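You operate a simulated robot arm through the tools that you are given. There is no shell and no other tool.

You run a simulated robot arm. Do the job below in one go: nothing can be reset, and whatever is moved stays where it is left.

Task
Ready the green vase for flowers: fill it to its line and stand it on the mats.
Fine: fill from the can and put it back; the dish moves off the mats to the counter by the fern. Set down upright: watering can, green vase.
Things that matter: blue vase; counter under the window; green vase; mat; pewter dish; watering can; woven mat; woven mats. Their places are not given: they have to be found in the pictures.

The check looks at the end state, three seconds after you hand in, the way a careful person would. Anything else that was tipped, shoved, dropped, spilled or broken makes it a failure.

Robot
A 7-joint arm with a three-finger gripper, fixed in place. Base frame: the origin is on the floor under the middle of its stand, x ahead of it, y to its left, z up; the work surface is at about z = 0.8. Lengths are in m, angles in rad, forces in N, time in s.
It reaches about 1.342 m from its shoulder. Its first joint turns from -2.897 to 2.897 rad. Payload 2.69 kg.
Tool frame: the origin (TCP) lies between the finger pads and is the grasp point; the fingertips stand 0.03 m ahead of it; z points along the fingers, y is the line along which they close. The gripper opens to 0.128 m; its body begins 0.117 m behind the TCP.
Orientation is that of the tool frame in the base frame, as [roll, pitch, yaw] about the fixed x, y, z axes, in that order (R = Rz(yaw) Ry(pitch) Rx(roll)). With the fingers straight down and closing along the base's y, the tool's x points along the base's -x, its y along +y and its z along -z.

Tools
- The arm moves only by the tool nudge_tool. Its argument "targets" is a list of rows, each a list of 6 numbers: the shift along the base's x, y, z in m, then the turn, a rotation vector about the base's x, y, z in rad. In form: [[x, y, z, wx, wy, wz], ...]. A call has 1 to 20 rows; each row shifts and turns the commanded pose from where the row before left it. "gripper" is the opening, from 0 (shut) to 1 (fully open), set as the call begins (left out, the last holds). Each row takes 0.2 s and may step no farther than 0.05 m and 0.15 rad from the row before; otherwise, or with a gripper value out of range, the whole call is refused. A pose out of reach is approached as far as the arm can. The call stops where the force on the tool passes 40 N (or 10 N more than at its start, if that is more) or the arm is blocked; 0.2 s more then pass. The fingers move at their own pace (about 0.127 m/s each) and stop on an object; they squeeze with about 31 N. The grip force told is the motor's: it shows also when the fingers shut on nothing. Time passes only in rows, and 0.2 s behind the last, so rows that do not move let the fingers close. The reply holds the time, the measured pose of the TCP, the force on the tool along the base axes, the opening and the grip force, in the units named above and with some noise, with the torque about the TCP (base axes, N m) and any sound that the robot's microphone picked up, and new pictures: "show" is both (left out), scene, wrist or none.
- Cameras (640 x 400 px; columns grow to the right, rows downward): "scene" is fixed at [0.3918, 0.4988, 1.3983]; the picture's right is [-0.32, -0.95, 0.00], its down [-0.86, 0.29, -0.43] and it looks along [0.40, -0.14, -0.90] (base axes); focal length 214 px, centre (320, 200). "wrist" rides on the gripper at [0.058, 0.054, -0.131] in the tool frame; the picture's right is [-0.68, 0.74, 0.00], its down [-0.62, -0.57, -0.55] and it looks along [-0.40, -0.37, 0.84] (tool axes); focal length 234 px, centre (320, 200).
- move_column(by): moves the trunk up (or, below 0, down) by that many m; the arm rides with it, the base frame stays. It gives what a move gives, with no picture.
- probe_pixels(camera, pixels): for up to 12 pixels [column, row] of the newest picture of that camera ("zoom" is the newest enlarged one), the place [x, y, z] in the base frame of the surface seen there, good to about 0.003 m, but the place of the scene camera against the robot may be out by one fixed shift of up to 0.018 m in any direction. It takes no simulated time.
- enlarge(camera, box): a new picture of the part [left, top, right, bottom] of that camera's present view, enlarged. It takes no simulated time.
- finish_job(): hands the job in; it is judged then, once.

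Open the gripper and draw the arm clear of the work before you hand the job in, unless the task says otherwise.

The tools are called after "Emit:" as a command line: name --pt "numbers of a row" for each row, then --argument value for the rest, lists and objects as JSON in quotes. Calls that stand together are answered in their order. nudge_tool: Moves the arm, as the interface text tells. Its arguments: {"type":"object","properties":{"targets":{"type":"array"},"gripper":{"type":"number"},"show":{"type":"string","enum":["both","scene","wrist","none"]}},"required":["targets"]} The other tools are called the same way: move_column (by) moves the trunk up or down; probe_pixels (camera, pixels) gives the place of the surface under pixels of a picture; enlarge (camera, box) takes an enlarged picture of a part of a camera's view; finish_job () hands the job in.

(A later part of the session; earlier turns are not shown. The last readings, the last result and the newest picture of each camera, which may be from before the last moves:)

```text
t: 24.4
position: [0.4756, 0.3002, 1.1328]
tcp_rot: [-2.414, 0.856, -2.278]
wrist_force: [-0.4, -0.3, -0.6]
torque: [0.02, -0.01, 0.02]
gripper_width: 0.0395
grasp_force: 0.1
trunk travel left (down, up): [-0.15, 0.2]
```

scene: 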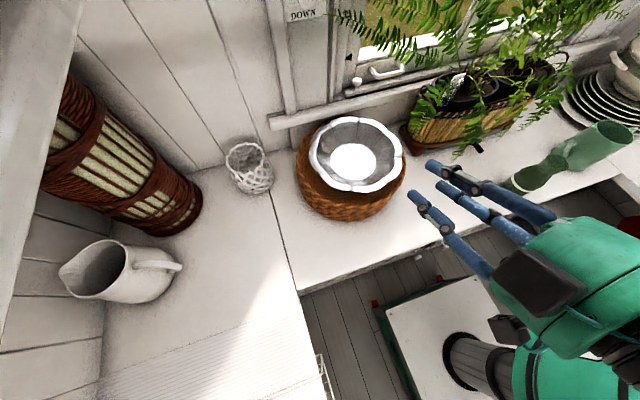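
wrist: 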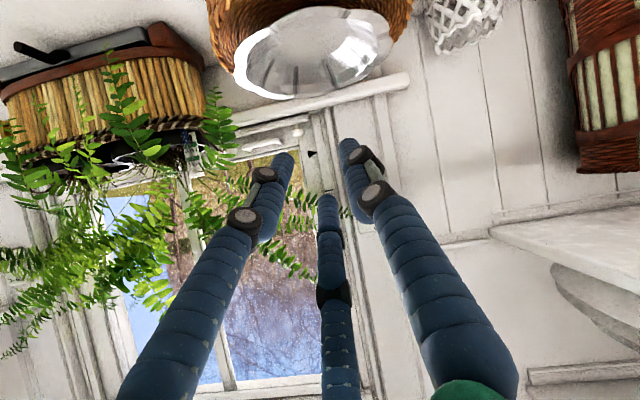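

The pose is reached without limits: tool points 29° below horizontal with one finger up and two below. I'll descend to a stand-off point 9 cm back from the rim.

Emit:
nudge_tool --pt "0.006 0 -0.037 0 0 0" --pt "0.006 0 -0.037 0 0 0" --pt "0.006 0 -0.037 0 0 0" --pt "0.005 0 -0.038 0 0 0" --pt "0 0 0 0 0 0"

Emit:
enlarge --camera "scene" --box '[290, 100, 490, 270]'

```text
t: 25.6
position: [0.4988, 0.3019, 0.9834]
tcp_rot: [-2.417, 0.853, -2.28]
wrist_force: [0.5, 1.0, -0.3]
torque: [0.0, 0.01, -0.01]
gripper_width: 0.0395
grasp_force: 0.0
trunk travel left (down, up): [-0.15, 0.2]
```

scene: 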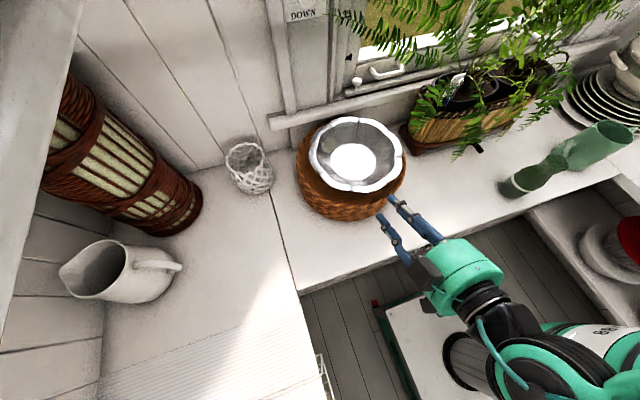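
wrist: 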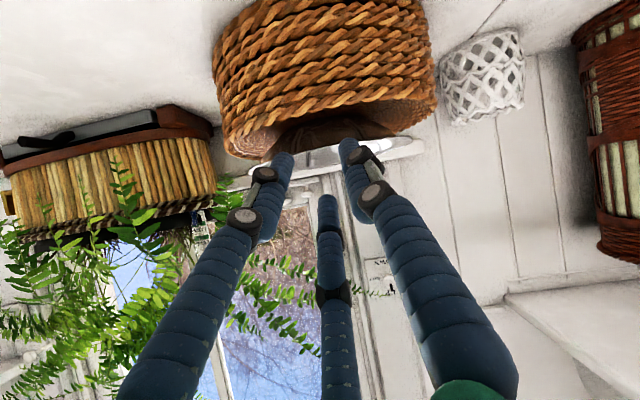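

```text
2.35 times, centred on (390, 185) of scene
```

zoom: 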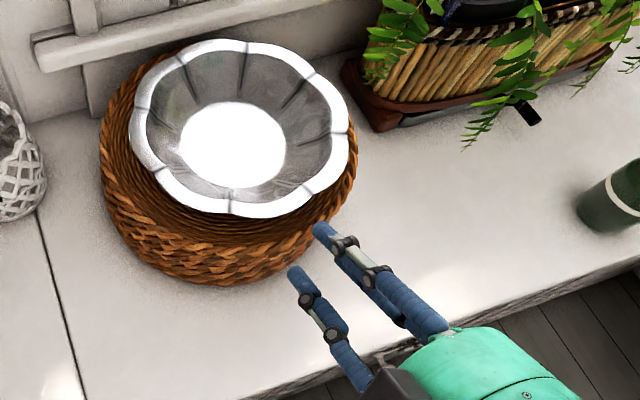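

Let me zoom the wrist view around the rim gap, near (330,145).

Emit:
enlarge --camera "wrist" --box '[220, 80, 440, 220]'

Emit:
probe_pixels --camera "zoom" --pixels '[[320, 195], [320, 185], [320, 170], [320, 150], [320, 120], [260, 210], [420, 175], [320, 210], [320, 230], [460, 185], [230, 180], [320, 60]]'

```text
2.86 times, centred on (330, 150) of wrist
```

zoom: 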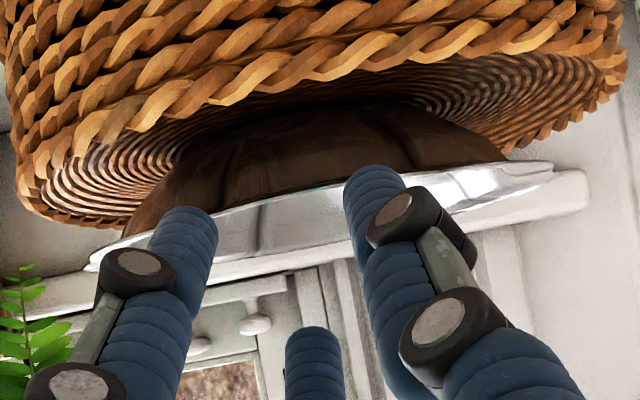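

```text
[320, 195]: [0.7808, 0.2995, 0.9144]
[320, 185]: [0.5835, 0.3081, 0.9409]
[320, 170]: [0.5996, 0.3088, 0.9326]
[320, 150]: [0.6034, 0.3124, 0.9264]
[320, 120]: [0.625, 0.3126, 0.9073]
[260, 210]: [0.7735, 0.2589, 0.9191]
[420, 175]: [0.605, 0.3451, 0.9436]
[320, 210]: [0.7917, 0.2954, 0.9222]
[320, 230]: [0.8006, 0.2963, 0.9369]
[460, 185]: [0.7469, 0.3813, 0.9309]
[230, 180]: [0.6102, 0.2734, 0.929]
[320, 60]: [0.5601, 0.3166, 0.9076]
```

The dish's flange edge is at about (0.584,0.308,0.941) and the underside wall clears the mats edge (z≈0.908). I'll slide in along the tool axis, most of the way first.

Emit:
nudge_tool --pt "0.02 -0.0005 -0.0108 0 0 0" --pt "0.02 -0.0005 -0.0108 0 0 0" --pt "0.015 -0.0005 -0.0081 0 0 0" --pt "0 0 0 0 0 0"

Emit:
enlarge --camera "wrist" --box '[220, 80, 440, 220]'

Emit:
enlarge --camera "scene" --box '[310, 140, 430, 230]'

```text
t: 26.6
position: [0.5523, 0.299, 0.9543]
tcp_rot: [-2.415, 0.854, -2.278]
wrist_force: [0.3, -0.1, -0.4]
torque: [0.01, 0.0, 0.01]
gripper_width: 0.0397
grasp_force: 0.0
trunk travel left (down, up): [-0.15, 0.2]
```

scene: 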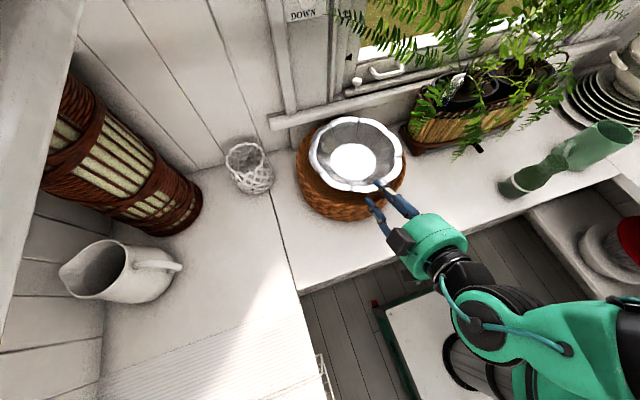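
wrist: 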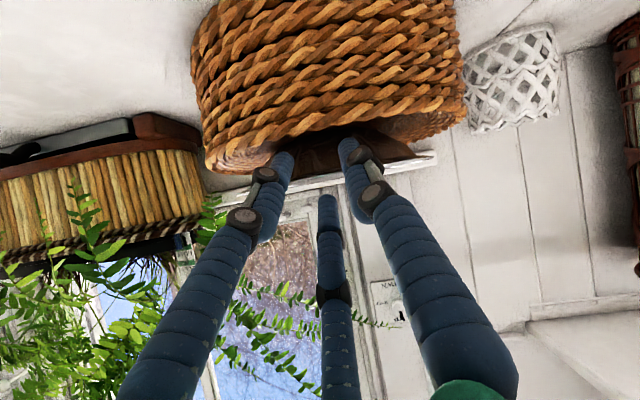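

```text
2.86 times, centred on (330, 150) of wrist
```

zoom: 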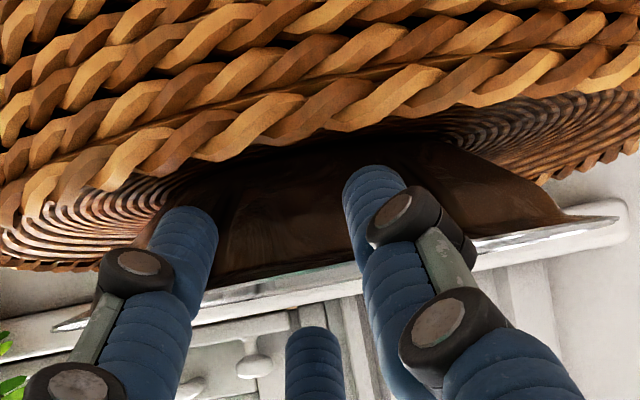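

```text
4.44 times, centred on (370, 185) of scene
```

zoom: 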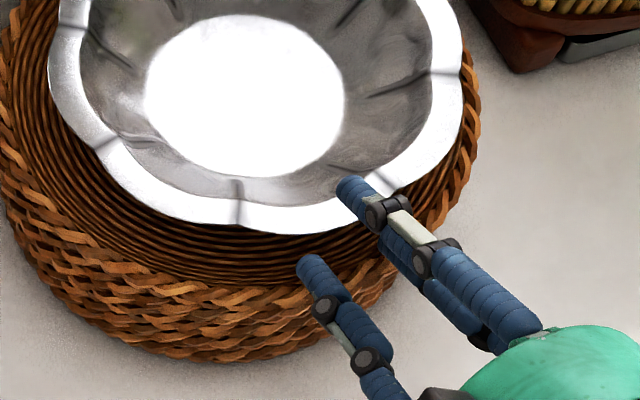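

The top finger is over the lip and the two lower fingers are under it. I'll go the last 2.7 cm in small rows.

Emit:
nudge_tool --pt "0.009 0 -0.0047 0 0 0" --pt "0.009 0 -0.0047 0 0 0" --pt "0.008 0 -0.0044 0 0 0" --pt "0 0 0 0 0 0"

Emit:
enlarge --camera "wrist" --box '[220, 80, 440, 220]'

Emit:
enlarge --camera "scene" --box '[310, 140, 430, 230]'

```text
t: 27.6
position: [0.5797, 0.3014, 0.9398]
tcp_rot: [-2.414, 0.854, -2.28]
wrist_force: [-0.2, 0.2, -0.8]
torque: [0.0, -0.02, 0.03]
gripper_width: 0.0396
grasp_force: 0.2
trunk travel left (down, up): [-0.15, 0.2]
```

scene: 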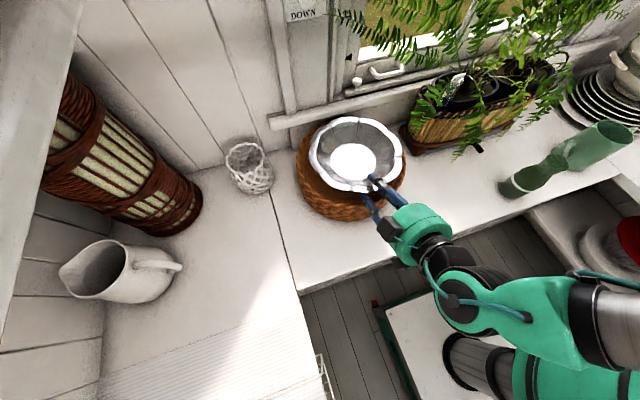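
wrist: 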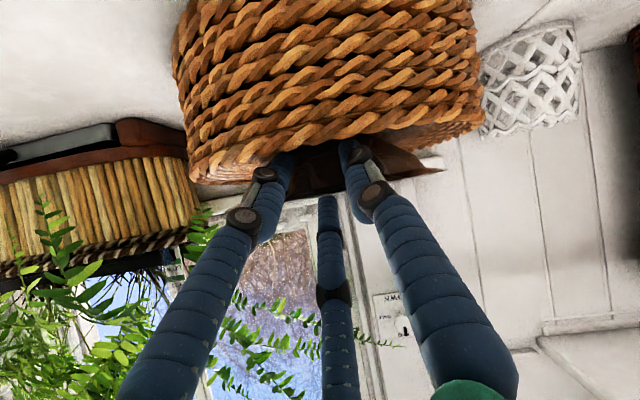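

```text
2.86 times, centred on (330, 150) of wrist
```

zoom: 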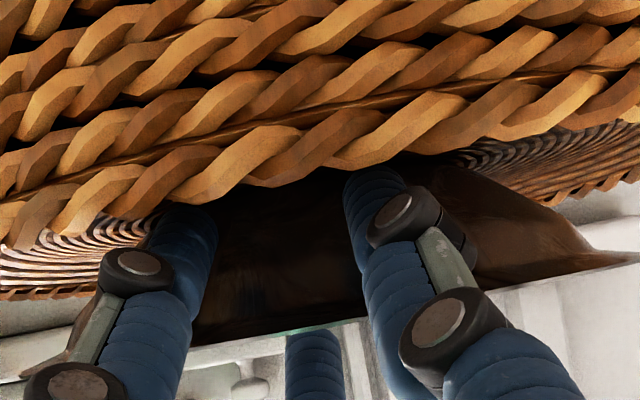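

```text
4.44 times, centred on (370, 185) of scene
```

zoom: 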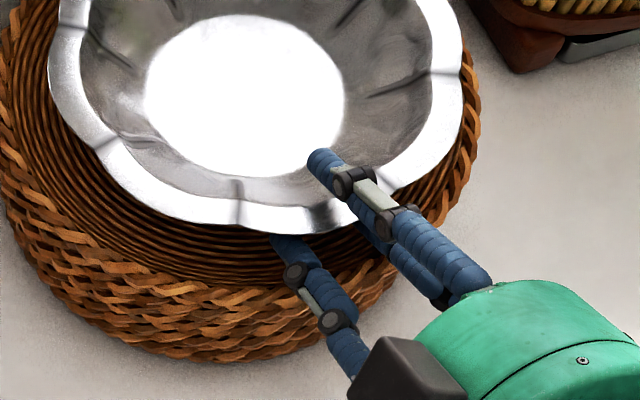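

No contact force, fingers straddle the lip. I'll close the gripper on the rim.

Emit:
nudge_tool --pt "0 0 0 0 0 0" --pt "0 0 0 0 0 0" --pt "0 0 0 0 0 0" --pt "0 0 0 0 0 0" --gripper 0.0

Emit:
enlarge --camera "scene" --box '[310, 140, 430, 230]'

```text
t: 28.6
position: [0.5786, 0.2991, 0.9408]
tcp_rot: [-2.414, 0.855, -2.28]
wrist_force: [-1.2, -0.3, -3.3]
torque: [-0.03, 0.46, 0.03]
gripper_width: 0.0099
grasp_force: 31.2
trunk travel left (down, up): [-0.15, 0.2]
```

scene: 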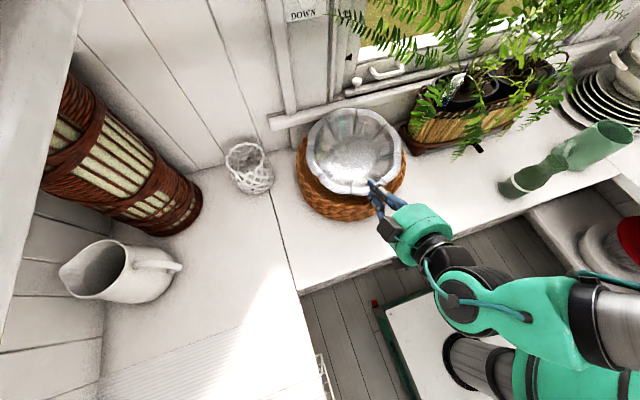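
wrist: 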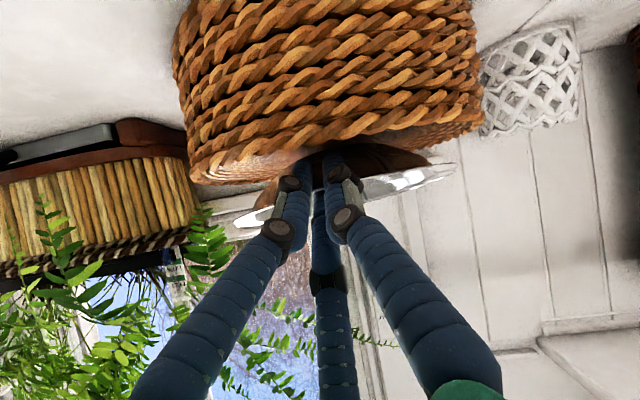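

```text
4.44 times, centred on (370, 185) of scene
```

zoom: 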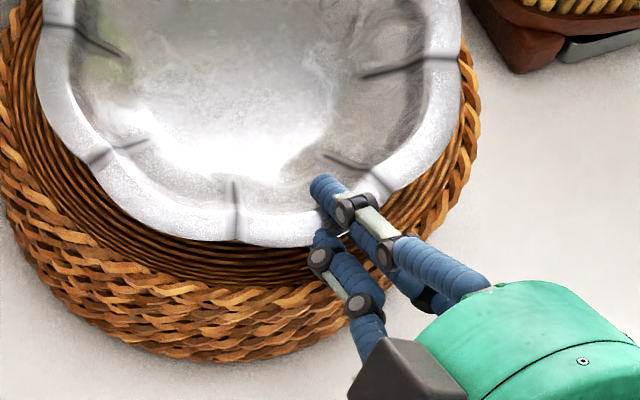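

Grip is 31 N at width 0.0099. The dish seems to have rotated slightly in the grip; I'll probe its rim to see the tilt.

Emit:
enlarge --camera "scene" --box '[290, 90, 430, 220]'

Emit:
probe_pixels --camera "zoom" --pixels '[[140, 200], [150, 150], [480, 190], [440, 130], [330, 55], [260, 75], [310, 180], [330, 285], [260, 300], [200, 270], [420, 270], [470, 240]]'

```text
3.08 times, centred on (360, 155) of scene
```

zoom: 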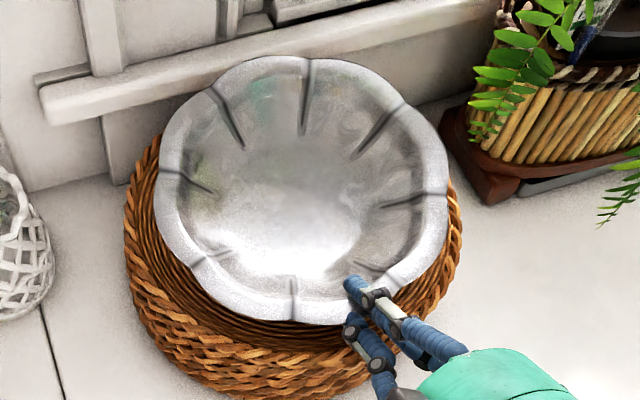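

```text
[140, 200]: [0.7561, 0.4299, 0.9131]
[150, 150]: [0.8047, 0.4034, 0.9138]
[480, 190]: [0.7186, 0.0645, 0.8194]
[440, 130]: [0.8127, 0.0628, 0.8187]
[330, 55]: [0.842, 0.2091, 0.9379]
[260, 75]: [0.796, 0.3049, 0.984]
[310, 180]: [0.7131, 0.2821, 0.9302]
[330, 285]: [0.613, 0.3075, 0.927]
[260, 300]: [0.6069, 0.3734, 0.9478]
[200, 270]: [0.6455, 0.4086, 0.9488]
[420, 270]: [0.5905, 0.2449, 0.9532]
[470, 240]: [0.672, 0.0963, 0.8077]
```

The far rim is ~3.5 cm up (about 10° tilt) and the grip is carrying it. I'll lift gently 4 cm and check that it holds.

Emit:
nudge_tool --pt "0 0 0.008 0 0 0" --pt "0 0 0.01 0 0 0" --pt "0 0 0.012 0 0 0" --pt "0 0 0.015 0 0 0" --pt "0 0 0 0 0 0" --pt "0 0 0 0 0 0"

Emit:
enlarge --camera "scene" --box '[290, 90, 430, 220]'

```text
t: 30.0
position: [0.5784, 0.3001, 0.983]
tcp_rot: [-2.417, 0.855, -2.279]
wrist_force: [0.8, -0.1, -3.5]
torque: [-0.02, 0.48, 0.02]
gripper_width: 0.0092
grasp_force: 30.8
trunk travel left (down, up): [-0.15, 0.2]
```

scene: 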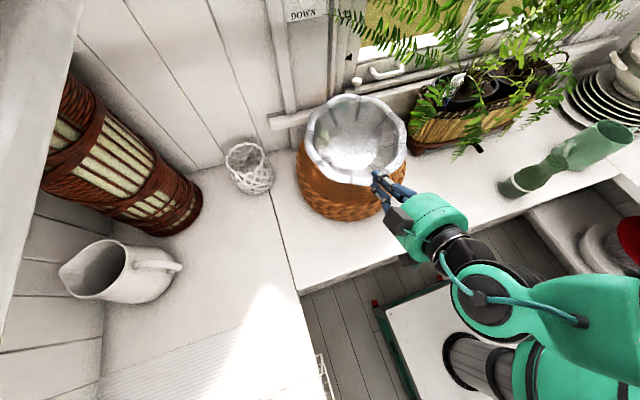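
wrist: 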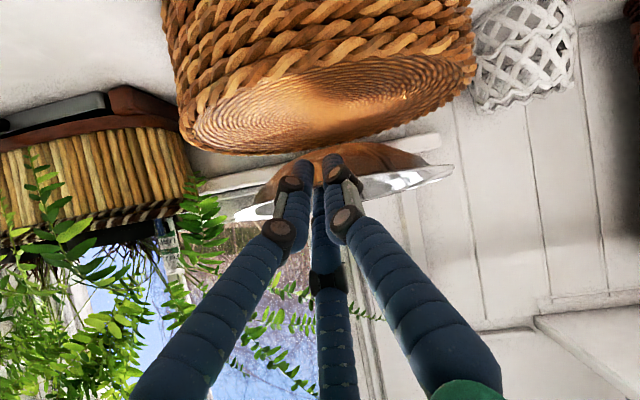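

```text
3.08 times, centred on (360, 155) of scene
```

zoom: 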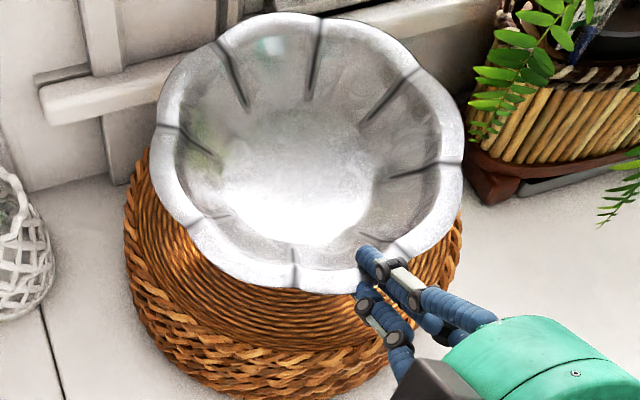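

The dish holds firmly (≈3.5 N weight). Before carrying it, I'll probe the fern fronds nearest to the target spot on the counter.

Emit:
enlarge --camera "scene" --box '[400, 60, 560, 180]'

```text
3.33 times, centred on (480, 120) of scene
```

zoom: 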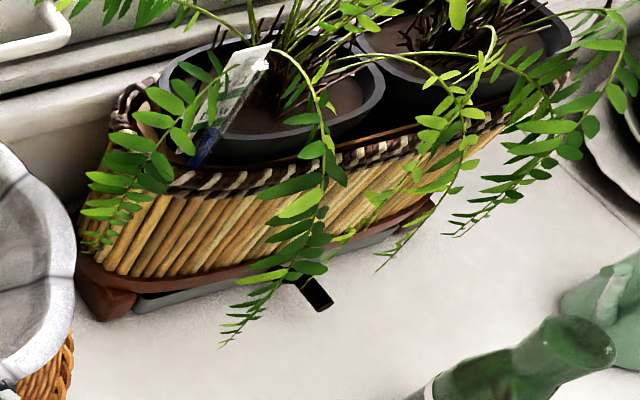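

Emit:
probe_pixels --camera "zoom" --pixels '[[140, 160], [105, 212], [118, 182], [95, 240], [310, 268], [300, 205], [265, 278], [255, 310], [232, 330], [105, 310], [400, 230], [315, 295]]'

```text
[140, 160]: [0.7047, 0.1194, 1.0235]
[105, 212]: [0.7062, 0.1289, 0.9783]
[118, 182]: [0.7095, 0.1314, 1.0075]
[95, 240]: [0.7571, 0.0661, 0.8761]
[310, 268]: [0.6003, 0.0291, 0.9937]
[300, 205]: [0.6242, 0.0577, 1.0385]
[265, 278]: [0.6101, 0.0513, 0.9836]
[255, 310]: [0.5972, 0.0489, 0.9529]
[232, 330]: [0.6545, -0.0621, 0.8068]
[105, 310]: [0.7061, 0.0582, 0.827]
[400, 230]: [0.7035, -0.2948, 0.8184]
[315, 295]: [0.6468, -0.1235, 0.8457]
```

A frond hangs at (0.60,0.05) down to z≈0.945, so I'll keep the dish back, lower it, then slide in under the frond. First lift a bit, level the dish (+0.17 about y) and retreat in -x.

Emit:
nudge_tool --pt "0 0 0.015 0 0 0" --pt "0 0 0.02 0 0.03 0" --pt "-0.01 0 0.015 0 0.04 0" --pt "-0.02 0 0 0 0.05 0" --pt "-0.025 0 0 0 0.05 0" --pt "-0.025 0 0 0 0 0" --pt "-0.025 0 0 0 0 0" --pt "-0.025 0 0 0 0 0" --pt "-0.02 0 0 0 0 0" --pt "0 0 0 0 0 0"

```text
t: 32.2
position: [0.4268, 0.3004, 1.0336]
tcp_rot: [-2.588, 0.737, -2.405]
wrist_force: [0.4, 0.2, -3.5]
torque: [-0.01, 0.47, 0.02]
gripper_width: 0.0092
grasp_force: 31.0
trunk travel left (down, up): [-0.15, 0.2]
```

scene: 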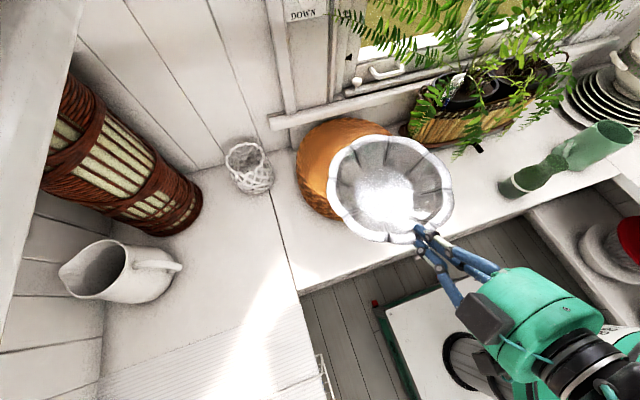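
wrist: 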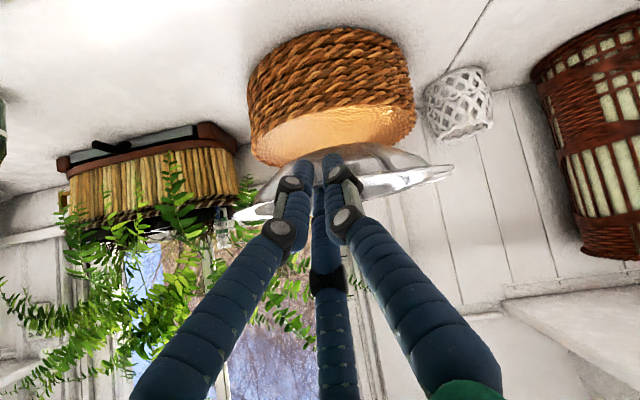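

Dish is level-ish and stable. Now I'll swing the tool by about -1 rad in yaw while moving to the retracted point in front of the fern.

Emit:
nudge_tool --pt "-0.003 -0.0157 0 0 0 -0.1" --pt "-0.003 -0.0157 0 0 0 -0.1" --pt "-0.003 -0.0157 0 0 0 -0.1" --pt "-0.003 -0.0157 0 0 0 -0.1" --pt "-0.003 -0.0157 0 0 0 -0.1" --pt "0 0 0 0 0 0"

```text
t: 33.6
position: [0.4134, 0.2222, 1.033]
tcp_rot: [-2.588, 0.736, -2.907]
wrist_force: [0.2, 0.0, -3.8]
torque: [0.22, 0.42, -0.02]
gripper_width: 0.009
grasp_force: 31.1
trunk travel left (down, up): [-0.15, 0.2]
```

scene: 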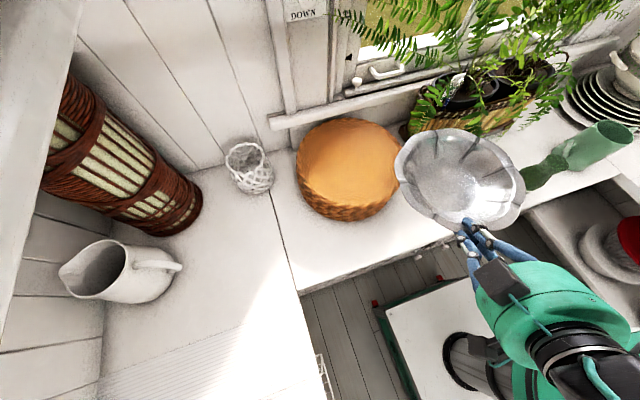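
wrist: 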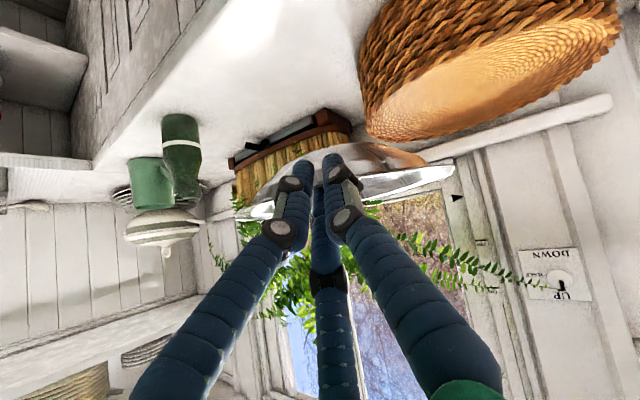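

Going well; I'll do the second half of the swing.

Emit:
nudge_tool --pt "-0.003 -0.0157 0 0 0 -0.1" --pt "-0.003 -0.0157 0 0 0 -0.1" --pt "-0.003 -0.0157 0 0 0 -0.1" --pt "-0.003 -0.0157 0 0 0 -0.1" --pt "-0.003 -0.0157 0 0 0 -0.1" --pt "0 0 0 0 0 0"

```text
t: 35.0
position: [0.3988, 0.1436, 1.0342]
tcp_rot: [-2.589, 0.736, 2.878]
wrist_force: [0.2, 0.3, -3.3]
torque: [0.37, 0.28, -0.03]
gripper_width: 0.0091
grasp_force: 30.9
trunk travel left (down, up): [-0.15, 0.2]
```

scene: 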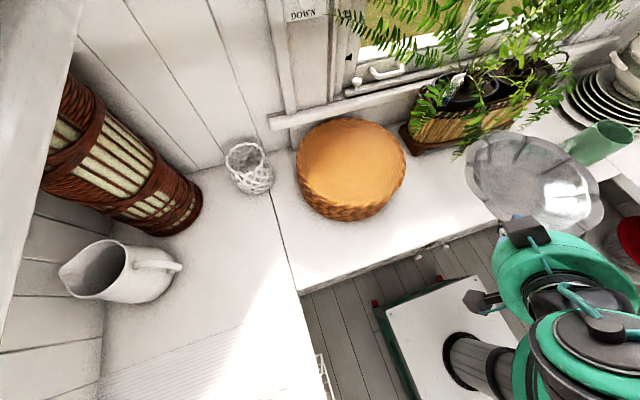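
wrist: 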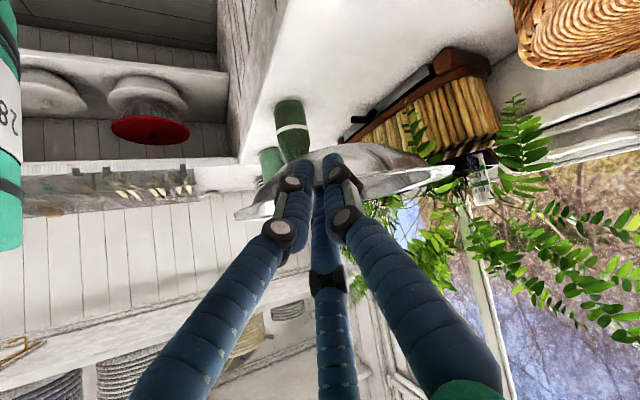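

The dish is over the counter front. I'll probe its rim and floor to know its tilt and centre before lowering.

Emit:
enlarge --camera "scene" --box '[455, 120, 615, 240]'

Emit:
probe_pixels --camera "scene" --pixels '[[469, 165], [480, 145], [510, 137], [545, 145], [580, 165], [598, 190], [600, 215], [480, 195], [500, 212], [560, 225], [535, 180], [490, 165]]'

```text
3.33 times, centred on (535, 180) of scene
```

zoom: 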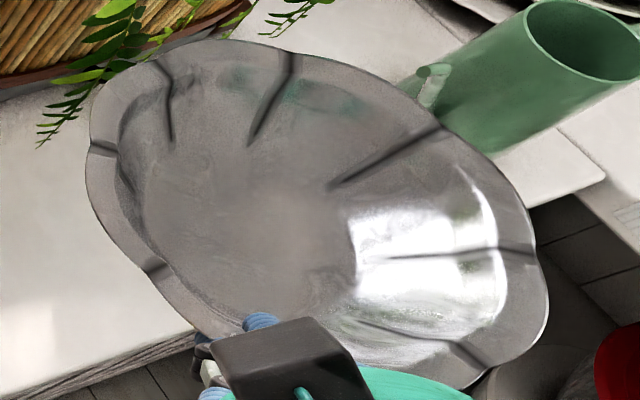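

```text
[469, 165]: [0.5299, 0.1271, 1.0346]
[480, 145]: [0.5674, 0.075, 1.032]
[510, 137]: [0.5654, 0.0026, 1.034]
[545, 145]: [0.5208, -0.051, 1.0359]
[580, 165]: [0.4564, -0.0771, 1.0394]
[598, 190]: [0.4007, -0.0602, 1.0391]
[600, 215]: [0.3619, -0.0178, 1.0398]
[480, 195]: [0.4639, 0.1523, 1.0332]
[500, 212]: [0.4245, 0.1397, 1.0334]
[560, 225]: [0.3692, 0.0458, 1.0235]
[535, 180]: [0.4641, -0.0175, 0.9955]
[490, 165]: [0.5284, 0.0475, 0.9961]
```

The dish is level (rim z 1.032–1.040 in scene frame), centred near (0.461,0.038), its bottom about 0.983. I'll lower by 12.5 cm while still held back from the frond.

Emit:
nudge_tool --pt "0.001 0 -0.025 0 0 0" --pt "0.001 0 -0.025 0 0 0" --pt "0.001 0 -0.025 0 0 0" --pt "0.001 0 -0.025 0 0 0" --pt "0.001 0 -0.025 0 0 0" --pt "0 0 0 0 0 0"

```text
t: 36.4
position: [0.4041, 0.1427, 0.9073]
tcp_rot: [-2.589, 0.736, 2.877]
wrist_force: [1.3, 1.1, -4.3]
torque: [0.35, 0.27, -0.02]
gripper_width: 0.0092
grasp_force: 31.5
trunk travel left (down, up): [-0.15, 0.2]
```

scene: 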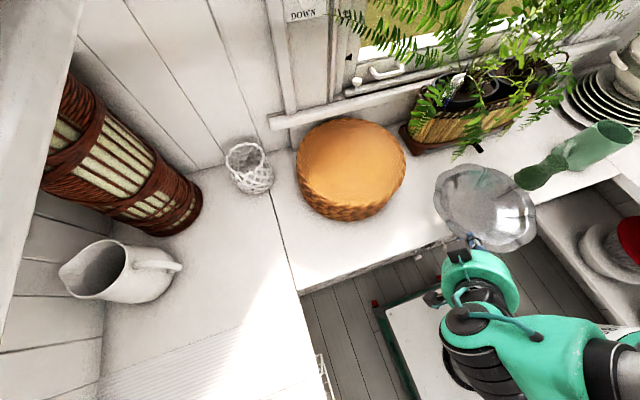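
wrist: 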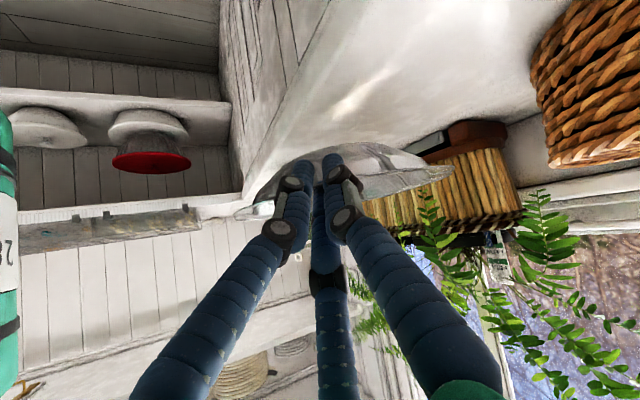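

Rim is now around z 0.90, below the frond tips. I'll slide forward under the frond to the target while descending slightly.

Emit:
nudge_tool --pt "0.015 0.001 -0.01 0 0 0" --pt "0.02 0.001 -0.01 0 0 0" --pt "0.02 0.001 -0.007 0 0 0" --pt "0.02 0.001 -0.005 0 0 0" --pt "0.018 0.001 -0.003 0 0 0" --pt "0 0 0 0 0 0"

Emit:
enlarge --camera "scene" --box '[400, 110, 560, 230]'

```text
t: 37.8
position: [0.4978, 0.148, 0.8742]
tcp_rot: [-2.59, 0.737, 2.877]
wrist_force: [0.4, -0.2, -3.4]
torque: [0.35, 0.3, -0.03]
gripper_width: 0.0093
grasp_force: 31.4
trunk travel left (down, up): [-0.15, 0.2]
```

scene: 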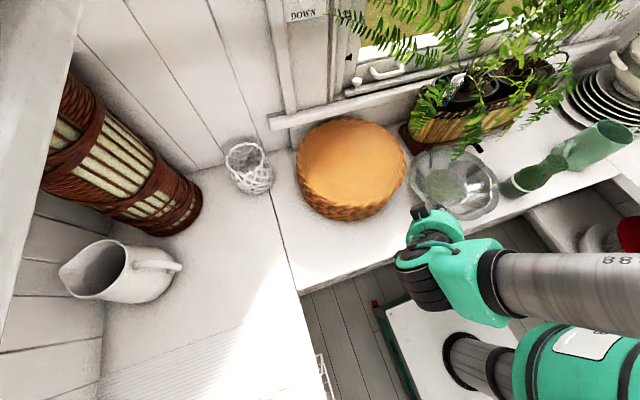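
wrist: 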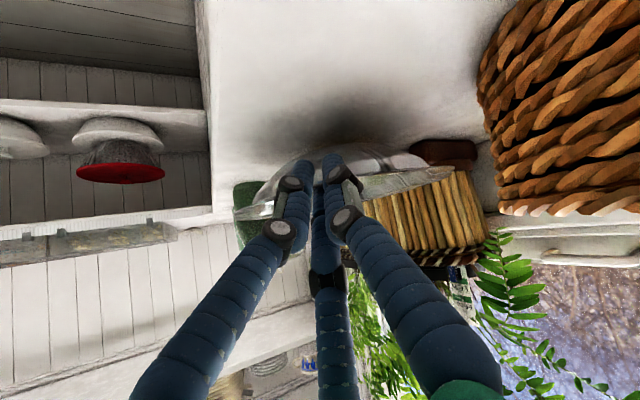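

```text
3.33 times, centred on (480, 170) of scene
```

zoom: 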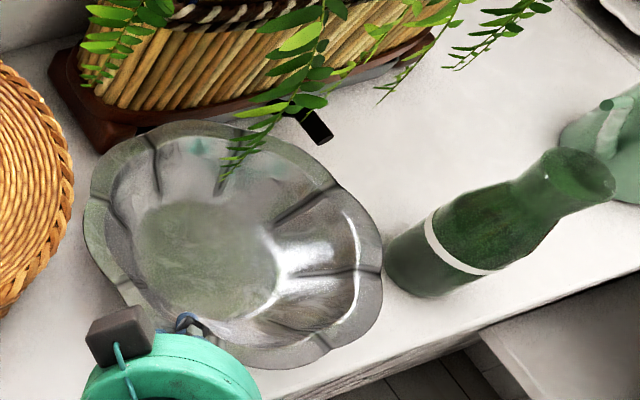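

The dish looks close to the vase in the zoom at (380,270); I'll probe the rim all round before setting it down.

Emit:
probe_pixels --camera "zoom" --pixels '[[376, 270], [355, 215], [300, 150], [250, 128], [180, 130], [105, 165], [90, 220], [130, 290], [340, 340], [290, 362], [200, 260], [415, 260]]'

```text
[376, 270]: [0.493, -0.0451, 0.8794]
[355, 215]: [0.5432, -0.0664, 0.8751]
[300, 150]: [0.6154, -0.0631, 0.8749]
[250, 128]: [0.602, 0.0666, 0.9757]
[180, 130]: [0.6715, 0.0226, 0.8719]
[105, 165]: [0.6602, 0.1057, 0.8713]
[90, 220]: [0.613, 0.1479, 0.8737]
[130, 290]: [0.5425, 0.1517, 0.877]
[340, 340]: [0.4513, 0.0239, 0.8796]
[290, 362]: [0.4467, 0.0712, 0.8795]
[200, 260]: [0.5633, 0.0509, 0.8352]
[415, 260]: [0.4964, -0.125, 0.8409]
```

The dish is centred at (0.561,0.044) with ~7 cm to the vase. I'll check the fern tray's front edge against the far rim.

Emit:
probe_pixels --camera "zoom" --pixels '[[100, 135], [130, 122], [170, 117], [210, 115], [260, 110], [110, 105], [160, 105], [320, 128], [290, 118], [300, 105]]'

```text
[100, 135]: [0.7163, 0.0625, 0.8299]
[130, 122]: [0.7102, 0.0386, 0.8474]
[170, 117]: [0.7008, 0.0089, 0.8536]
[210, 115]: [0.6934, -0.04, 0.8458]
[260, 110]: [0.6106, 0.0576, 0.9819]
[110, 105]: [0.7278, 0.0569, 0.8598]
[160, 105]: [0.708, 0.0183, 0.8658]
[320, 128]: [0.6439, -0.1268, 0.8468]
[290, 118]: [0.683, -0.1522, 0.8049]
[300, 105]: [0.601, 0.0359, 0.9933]
```

Tray edge at x≈0.70 versus the far rim at 0.672, so it's clear. I'll lower in small steps until contact.

Emit:
nudge_tool --pt "0 0 -0.006 0 0 0" --pt "0 0 -0.006 0 0 0" --pt "0 0 -0.004 0 0 0" --pt "0 0 -0.003 0 0 0" --pt "0 0 0 0 0 0" --show "none"

```text
t: 39.0
position: [0.4958, 0.1481, 0.8537]
tcp_rot: [-2.587, 0.736, 2.877]
wrist_force: [-0.3, 0.0, -4.1]
torque: [0.36, 0.27, -0.01]
gripper_width: 0.0091
grasp_force: 31.3
trunk travel left (down, up): [-0.15, 0.2]
```

Still carrying the full weight; I'll lower a few more millimetres and watch the force.

Emit:
nudge_tool --pt "0 0 -0.003 0 0 0" --pt "0 0 -0.002 0 0 0" --pt "0 0 0 0 0 0" --show "scene"

Emit:
enlarge --camera "scene" --box '[400, 110, 560, 230]'

```text
t: 39.8
position: [0.4971, 0.1477, 0.8504]
tcp_rot: [-2.586, 0.737, 2.877]
wrist_force: [-1.9, 1.4, 1.0]
torque: [0.18, -0.25, 0.15]
gripper_width: 0.0089
grasp_force: 31.2
trunk travel left (down, up): [-0.15, 0.2]
```

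scene: 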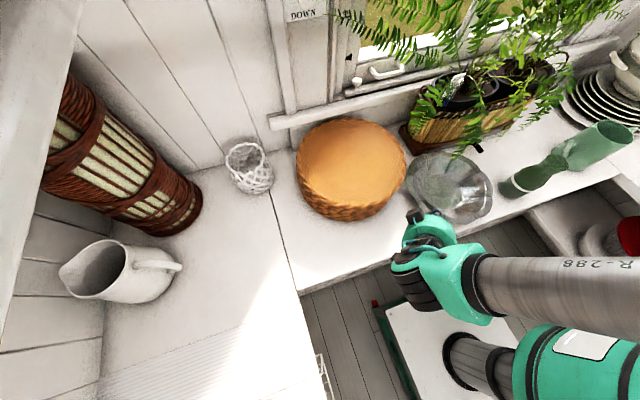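

```text
3.33 times, centred on (480, 170) of scene
```

zoom: 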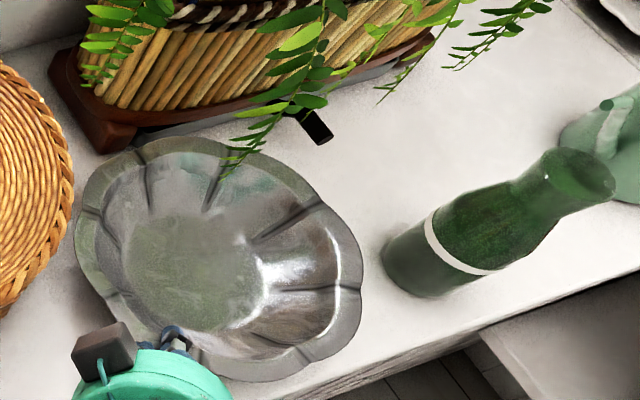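

Contact: the load is off the tool. I'll open the gripper partly to release the rim.

Emit:
nudge_tool --pt "0 0 0 0 0 0" --pt "0 0 0 0 0 0" --pt "0 0 0 0 0 0" --gripper 0.28

Emit:
enlarge --camera "wrist" --box '[220, 80, 440, 220]'

```text
t: 40.6
position: [0.4971, 0.1484, 0.8512]
tcp_rot: [-2.588, 0.735, 2.878]
wrist_force: [-0.3, 0.5, 0.3]
torque: [0.0, -0.02, 0.02]
gripper_width: 0.0361
grasp_force: 0.0
trunk travel left (down, up): [-0.15, 0.2]
```

scene: 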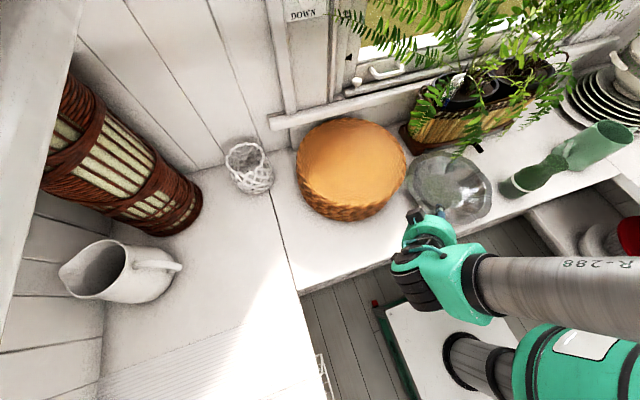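
wrist: 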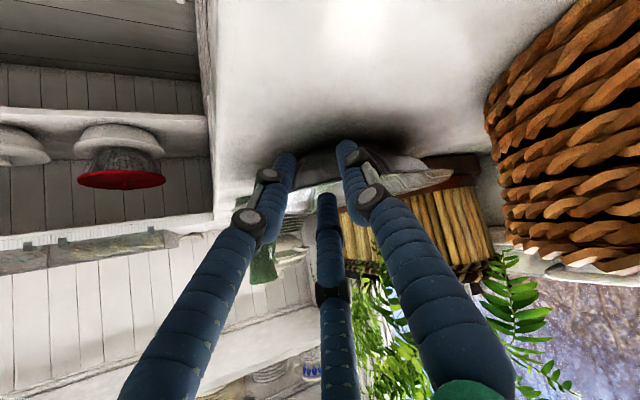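

```text
2.86 times, centred on (330, 150) of wrist
```

zoom: 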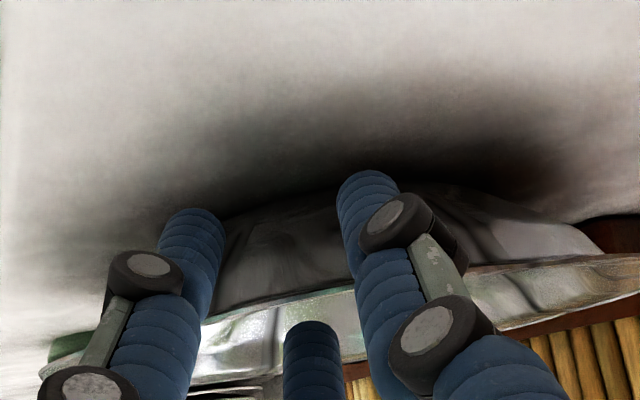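

Released; the dish sits on the counter. I'll back out along the tool axis (-0.414,0.656,0.631), then up.

Emit:
nudge_tool --pt "-0.0083 0.0131 0.0126 0 0 0" --pt "-0.0083 0.0131 0.0126 0 0 0" --pt "-0.0124 0.0197 0.0189 0 0 0" --pt "-0.0124 0.0197 0.0189 0 0 0" --pt "-0.005 0.005 0.04 0 0 0" --pt "0 0 0.045 0 0 0" --pt "0 0 0.045 0 0 0" --pt "0 0 0 0 0 0"

Emit:
enlarge --camera "scene" --box '[400, 110, 560, 230]'

```text
t: 42.4
position: [0.4491, 0.2165, 1.044]
tcp_rot: [-2.588, 0.736, 2.878]
wrist_force: [-0.5, -0.2, 0.4]
torque: [0.05, -0.01, 0.04]
gripper_width: 0.0357
grasp_force: 0.1
trunk travel left (down, up): [-0.15, 0.2]
```

scene: 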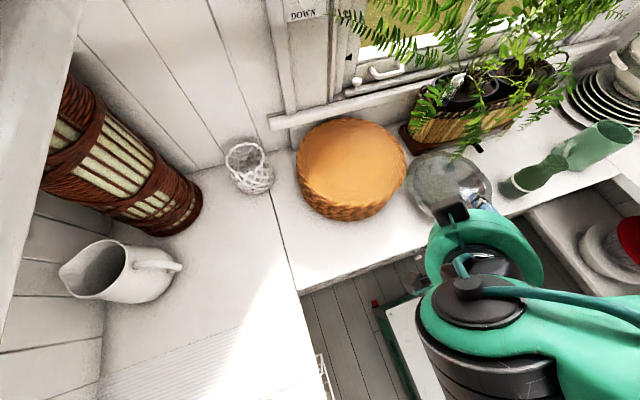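
wrist: 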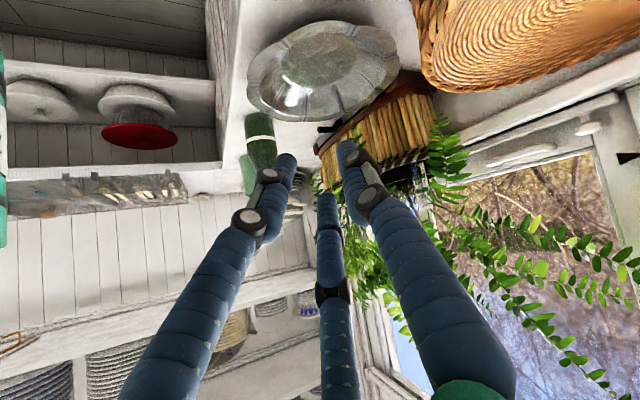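

```text
3.33 times, centred on (480, 170) of scene
```

zoom: 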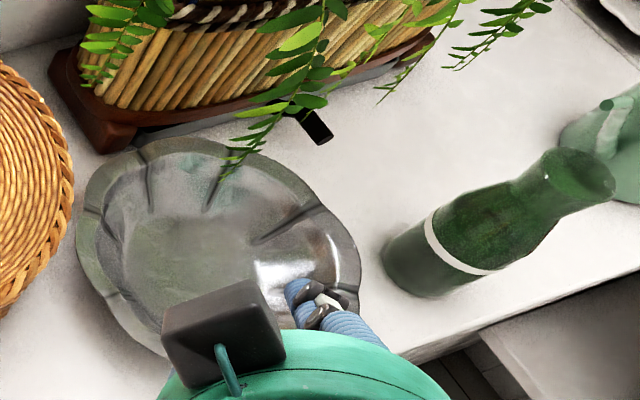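

The dish is set down by the fern. Next the can: I'll rise, bring the tool back to vertical with yaw about -154° (fingers clear of spout and handle), and travel to a viewing point near the can.

Emit:
nudge_tool --pt "0 0 0.045 0.125 0.079 0" --pt "0 0 0.045 0.125 0.079 0" --pt "0 0 0.045 0.125 0.079 0" --pt "-0.005 -0.04 0.015 0.125 0.079 0" --pt "-0.005 -0.04 0 0.125 0.079 0" --pt "-0.005 -0.04 0 0.125 0.079 0" --pt "-0.003 -0.045 0 0 0 0.133" --pt "-0.003 -0.045 0 0 0 0.133" --pt "-0.003 -0.045 0 0 0 0.133" --pt "-0.003 -0.045 0 0 0 0.133" --pt "-0.003 -0.045 0 0 0 0.133" --pt "-0.003 -0.045 0 0 0 0.133" --pt "-0.003 -0.045 0 0 0 0.133" --pt "-0.003 -0.042 -0.012 0 0 0" --pt "-0.003 -0.042 -0.012 0 0 0" --pt "-0.003 -0.042 -0.012 0 0 0" --pt "-0.003 -0.042 -0.012 0 0 0" --pt "0 0 0 0 0 0" --gripper 1.0

```text
t: 46.2
position: [0.4031, -0.3842, 1.1446]
tcp_rot: [-3.141, 0.003, -2.691]
wrist_force: [-0.4, -0.8, -0.3]
torque: [0.05, -0.01, 0.01]
gripper_width: 0.1279
grasp_force: 0.0
trunk travel left (down, up): [-0.15, 0.2]
```

scene: 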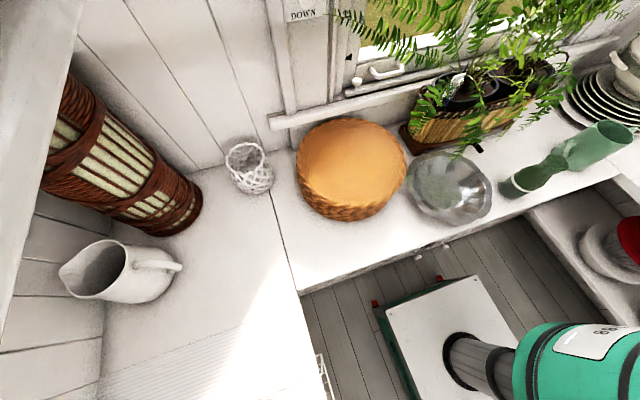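
wrist: 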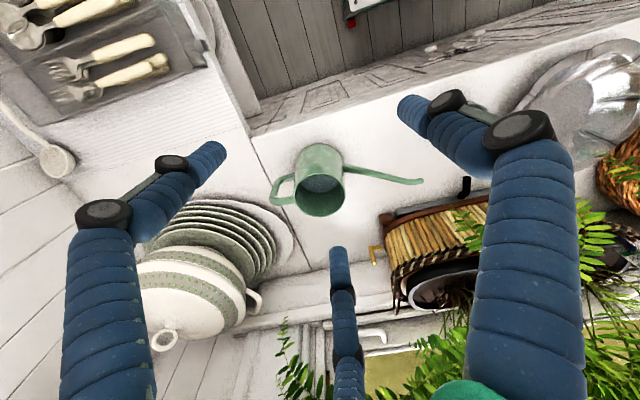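

Clear view of the can at (320,180). I'll enlarge and probe the rim, spout, handle and water.

Emit:
enlarge --camera "wrist" --box '[260, 130, 430, 236]'

Emit:
probe_pixels --camera "zoom" --pixels '[[130, 230], [310, 230], [220, 155], [225, 320], [230, 210], [270, 250], [60, 220], [45, 250], [70, 270], [585, 195], [560, 200], [420, 165]]'

```text
3.76 times, centred on (345, 183) of wrist
```

zoom: 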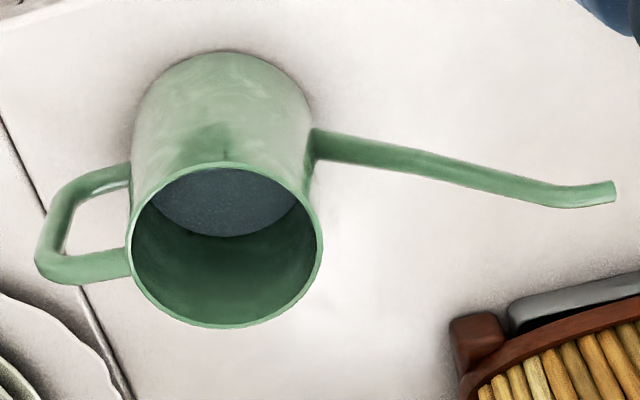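

```text
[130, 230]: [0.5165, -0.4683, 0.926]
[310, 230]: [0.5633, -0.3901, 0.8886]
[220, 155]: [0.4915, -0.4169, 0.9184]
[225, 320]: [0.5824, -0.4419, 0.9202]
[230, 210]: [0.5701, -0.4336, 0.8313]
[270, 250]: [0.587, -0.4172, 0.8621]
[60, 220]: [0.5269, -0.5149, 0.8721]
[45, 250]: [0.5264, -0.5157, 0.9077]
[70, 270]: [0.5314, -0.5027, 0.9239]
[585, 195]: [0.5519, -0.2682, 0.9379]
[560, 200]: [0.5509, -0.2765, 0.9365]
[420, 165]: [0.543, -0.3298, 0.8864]
```

Can centre ≈(0.540,-0.4285), spout at 87°, handle at ~262°, water surface z≈0.831. I'll check the plate edges near the can before lowering the fingers.

Emit:
probe_pixels --camera "zoom" --pixels '[[20, 305], [60, 325], [90, 365], [115, 395], [5, 340], [30, 370], [150, 380], [460, 330], [470, 355]]'

Emit:
probe_pixels --camera "wrist" --pixels '[[260, 215], [275, 225], [285, 240], [290, 255], [250, 290], [225, 255], [375, 255], [378, 218]]'

```text
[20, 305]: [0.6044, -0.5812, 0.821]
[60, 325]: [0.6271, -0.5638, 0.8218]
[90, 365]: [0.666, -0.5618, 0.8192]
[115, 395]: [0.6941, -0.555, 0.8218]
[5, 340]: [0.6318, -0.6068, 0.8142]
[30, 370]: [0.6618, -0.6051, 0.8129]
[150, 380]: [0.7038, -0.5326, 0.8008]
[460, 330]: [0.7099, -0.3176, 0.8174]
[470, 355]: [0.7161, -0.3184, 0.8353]
```

```text
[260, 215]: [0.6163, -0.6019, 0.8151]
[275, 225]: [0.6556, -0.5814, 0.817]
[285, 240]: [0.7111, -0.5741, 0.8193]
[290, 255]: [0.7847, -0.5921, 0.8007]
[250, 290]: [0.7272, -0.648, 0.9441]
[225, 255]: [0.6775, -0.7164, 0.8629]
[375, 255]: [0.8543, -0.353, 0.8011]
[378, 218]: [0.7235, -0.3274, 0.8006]
```

Plates are low and at y < -0.55, so the descent is clear. I'll centre over the can and go down to z≈0.98 first.

Emit:
nudge_tool --pt "0.046 -0.015 0 0 0 0" --pt "0.046 -0.015 0 0 0 0" --pt "0.045 -0.0143 0 0 0 0" --pt "0 0 -0.045 0 0 0" --pt "0 0 -0.045 0 0 0" --pt "0 0 -0.045 0 0 0" --pt "0 0 -0.03 0 0 0" --pt "0 0 0 0 0 0"

```text
t: 48.0
position: [0.541, -0.4306, 0.9779]
tcp_rot: [-3.141, 0.001, -2.691]
wrist_force: [0.2, -0.5, -0.7]
torque: [0.01, 0.04, 0.02]
gripper_width: 0.1283
grasp_force: 0.1
trunk travel left (down, up): [-0.15, 0.2]
```

scene: 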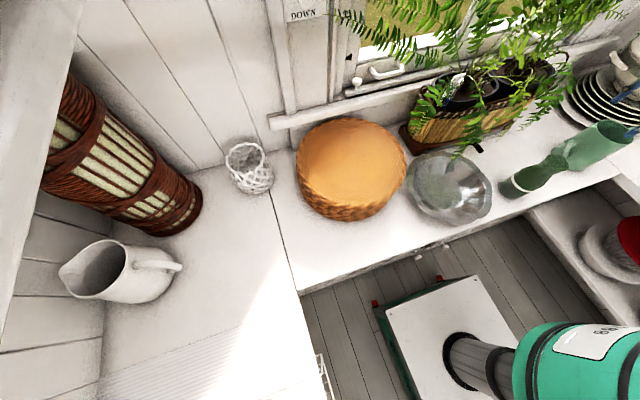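
wrist: 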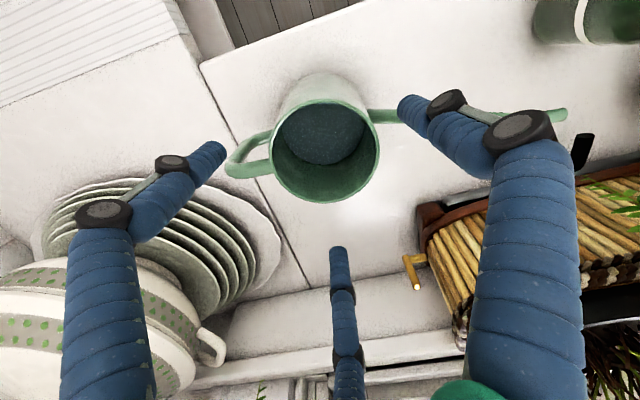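

Centred. I'll descend to z≈0.893 with the gripper open.

Emit:
nudge_tool --pt "-0.001 0.002 -0.03 0 0 0" --pt "0 0 -0.03 0 0 0" --pt "0 0 -0.025 0 0 0" --pt "0 0 0 0 0 0" --show "wrist"

Emit:
enlarge --camera "wrist" --box '[180, 60, 500, 260]'

```text
t: 49.0
position: [0.5366, -0.4296, 0.8942]
tcp_rot: [3.141, 0.003, -2.692]
wrist_force: [-0.3, 0.3, -0.2]
torque: [0.04, 0.04, -0.01]
gripper_width: 0.128
grasp_force: 0.0
trunk travel left (down, up): [-0.15, 0.2]
```

wrist: 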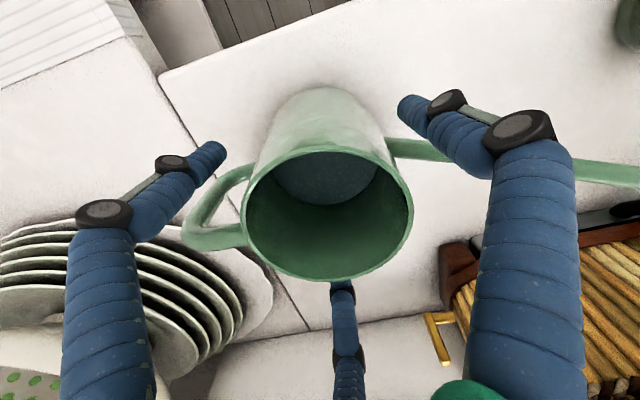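

```text
2.00 times, centred on (340, 160) of wrist
```

zoom: 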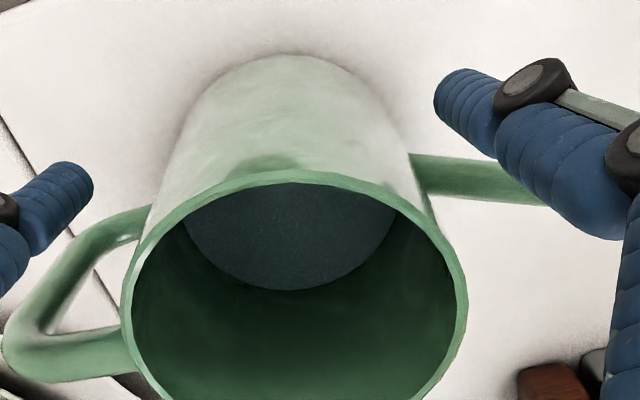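

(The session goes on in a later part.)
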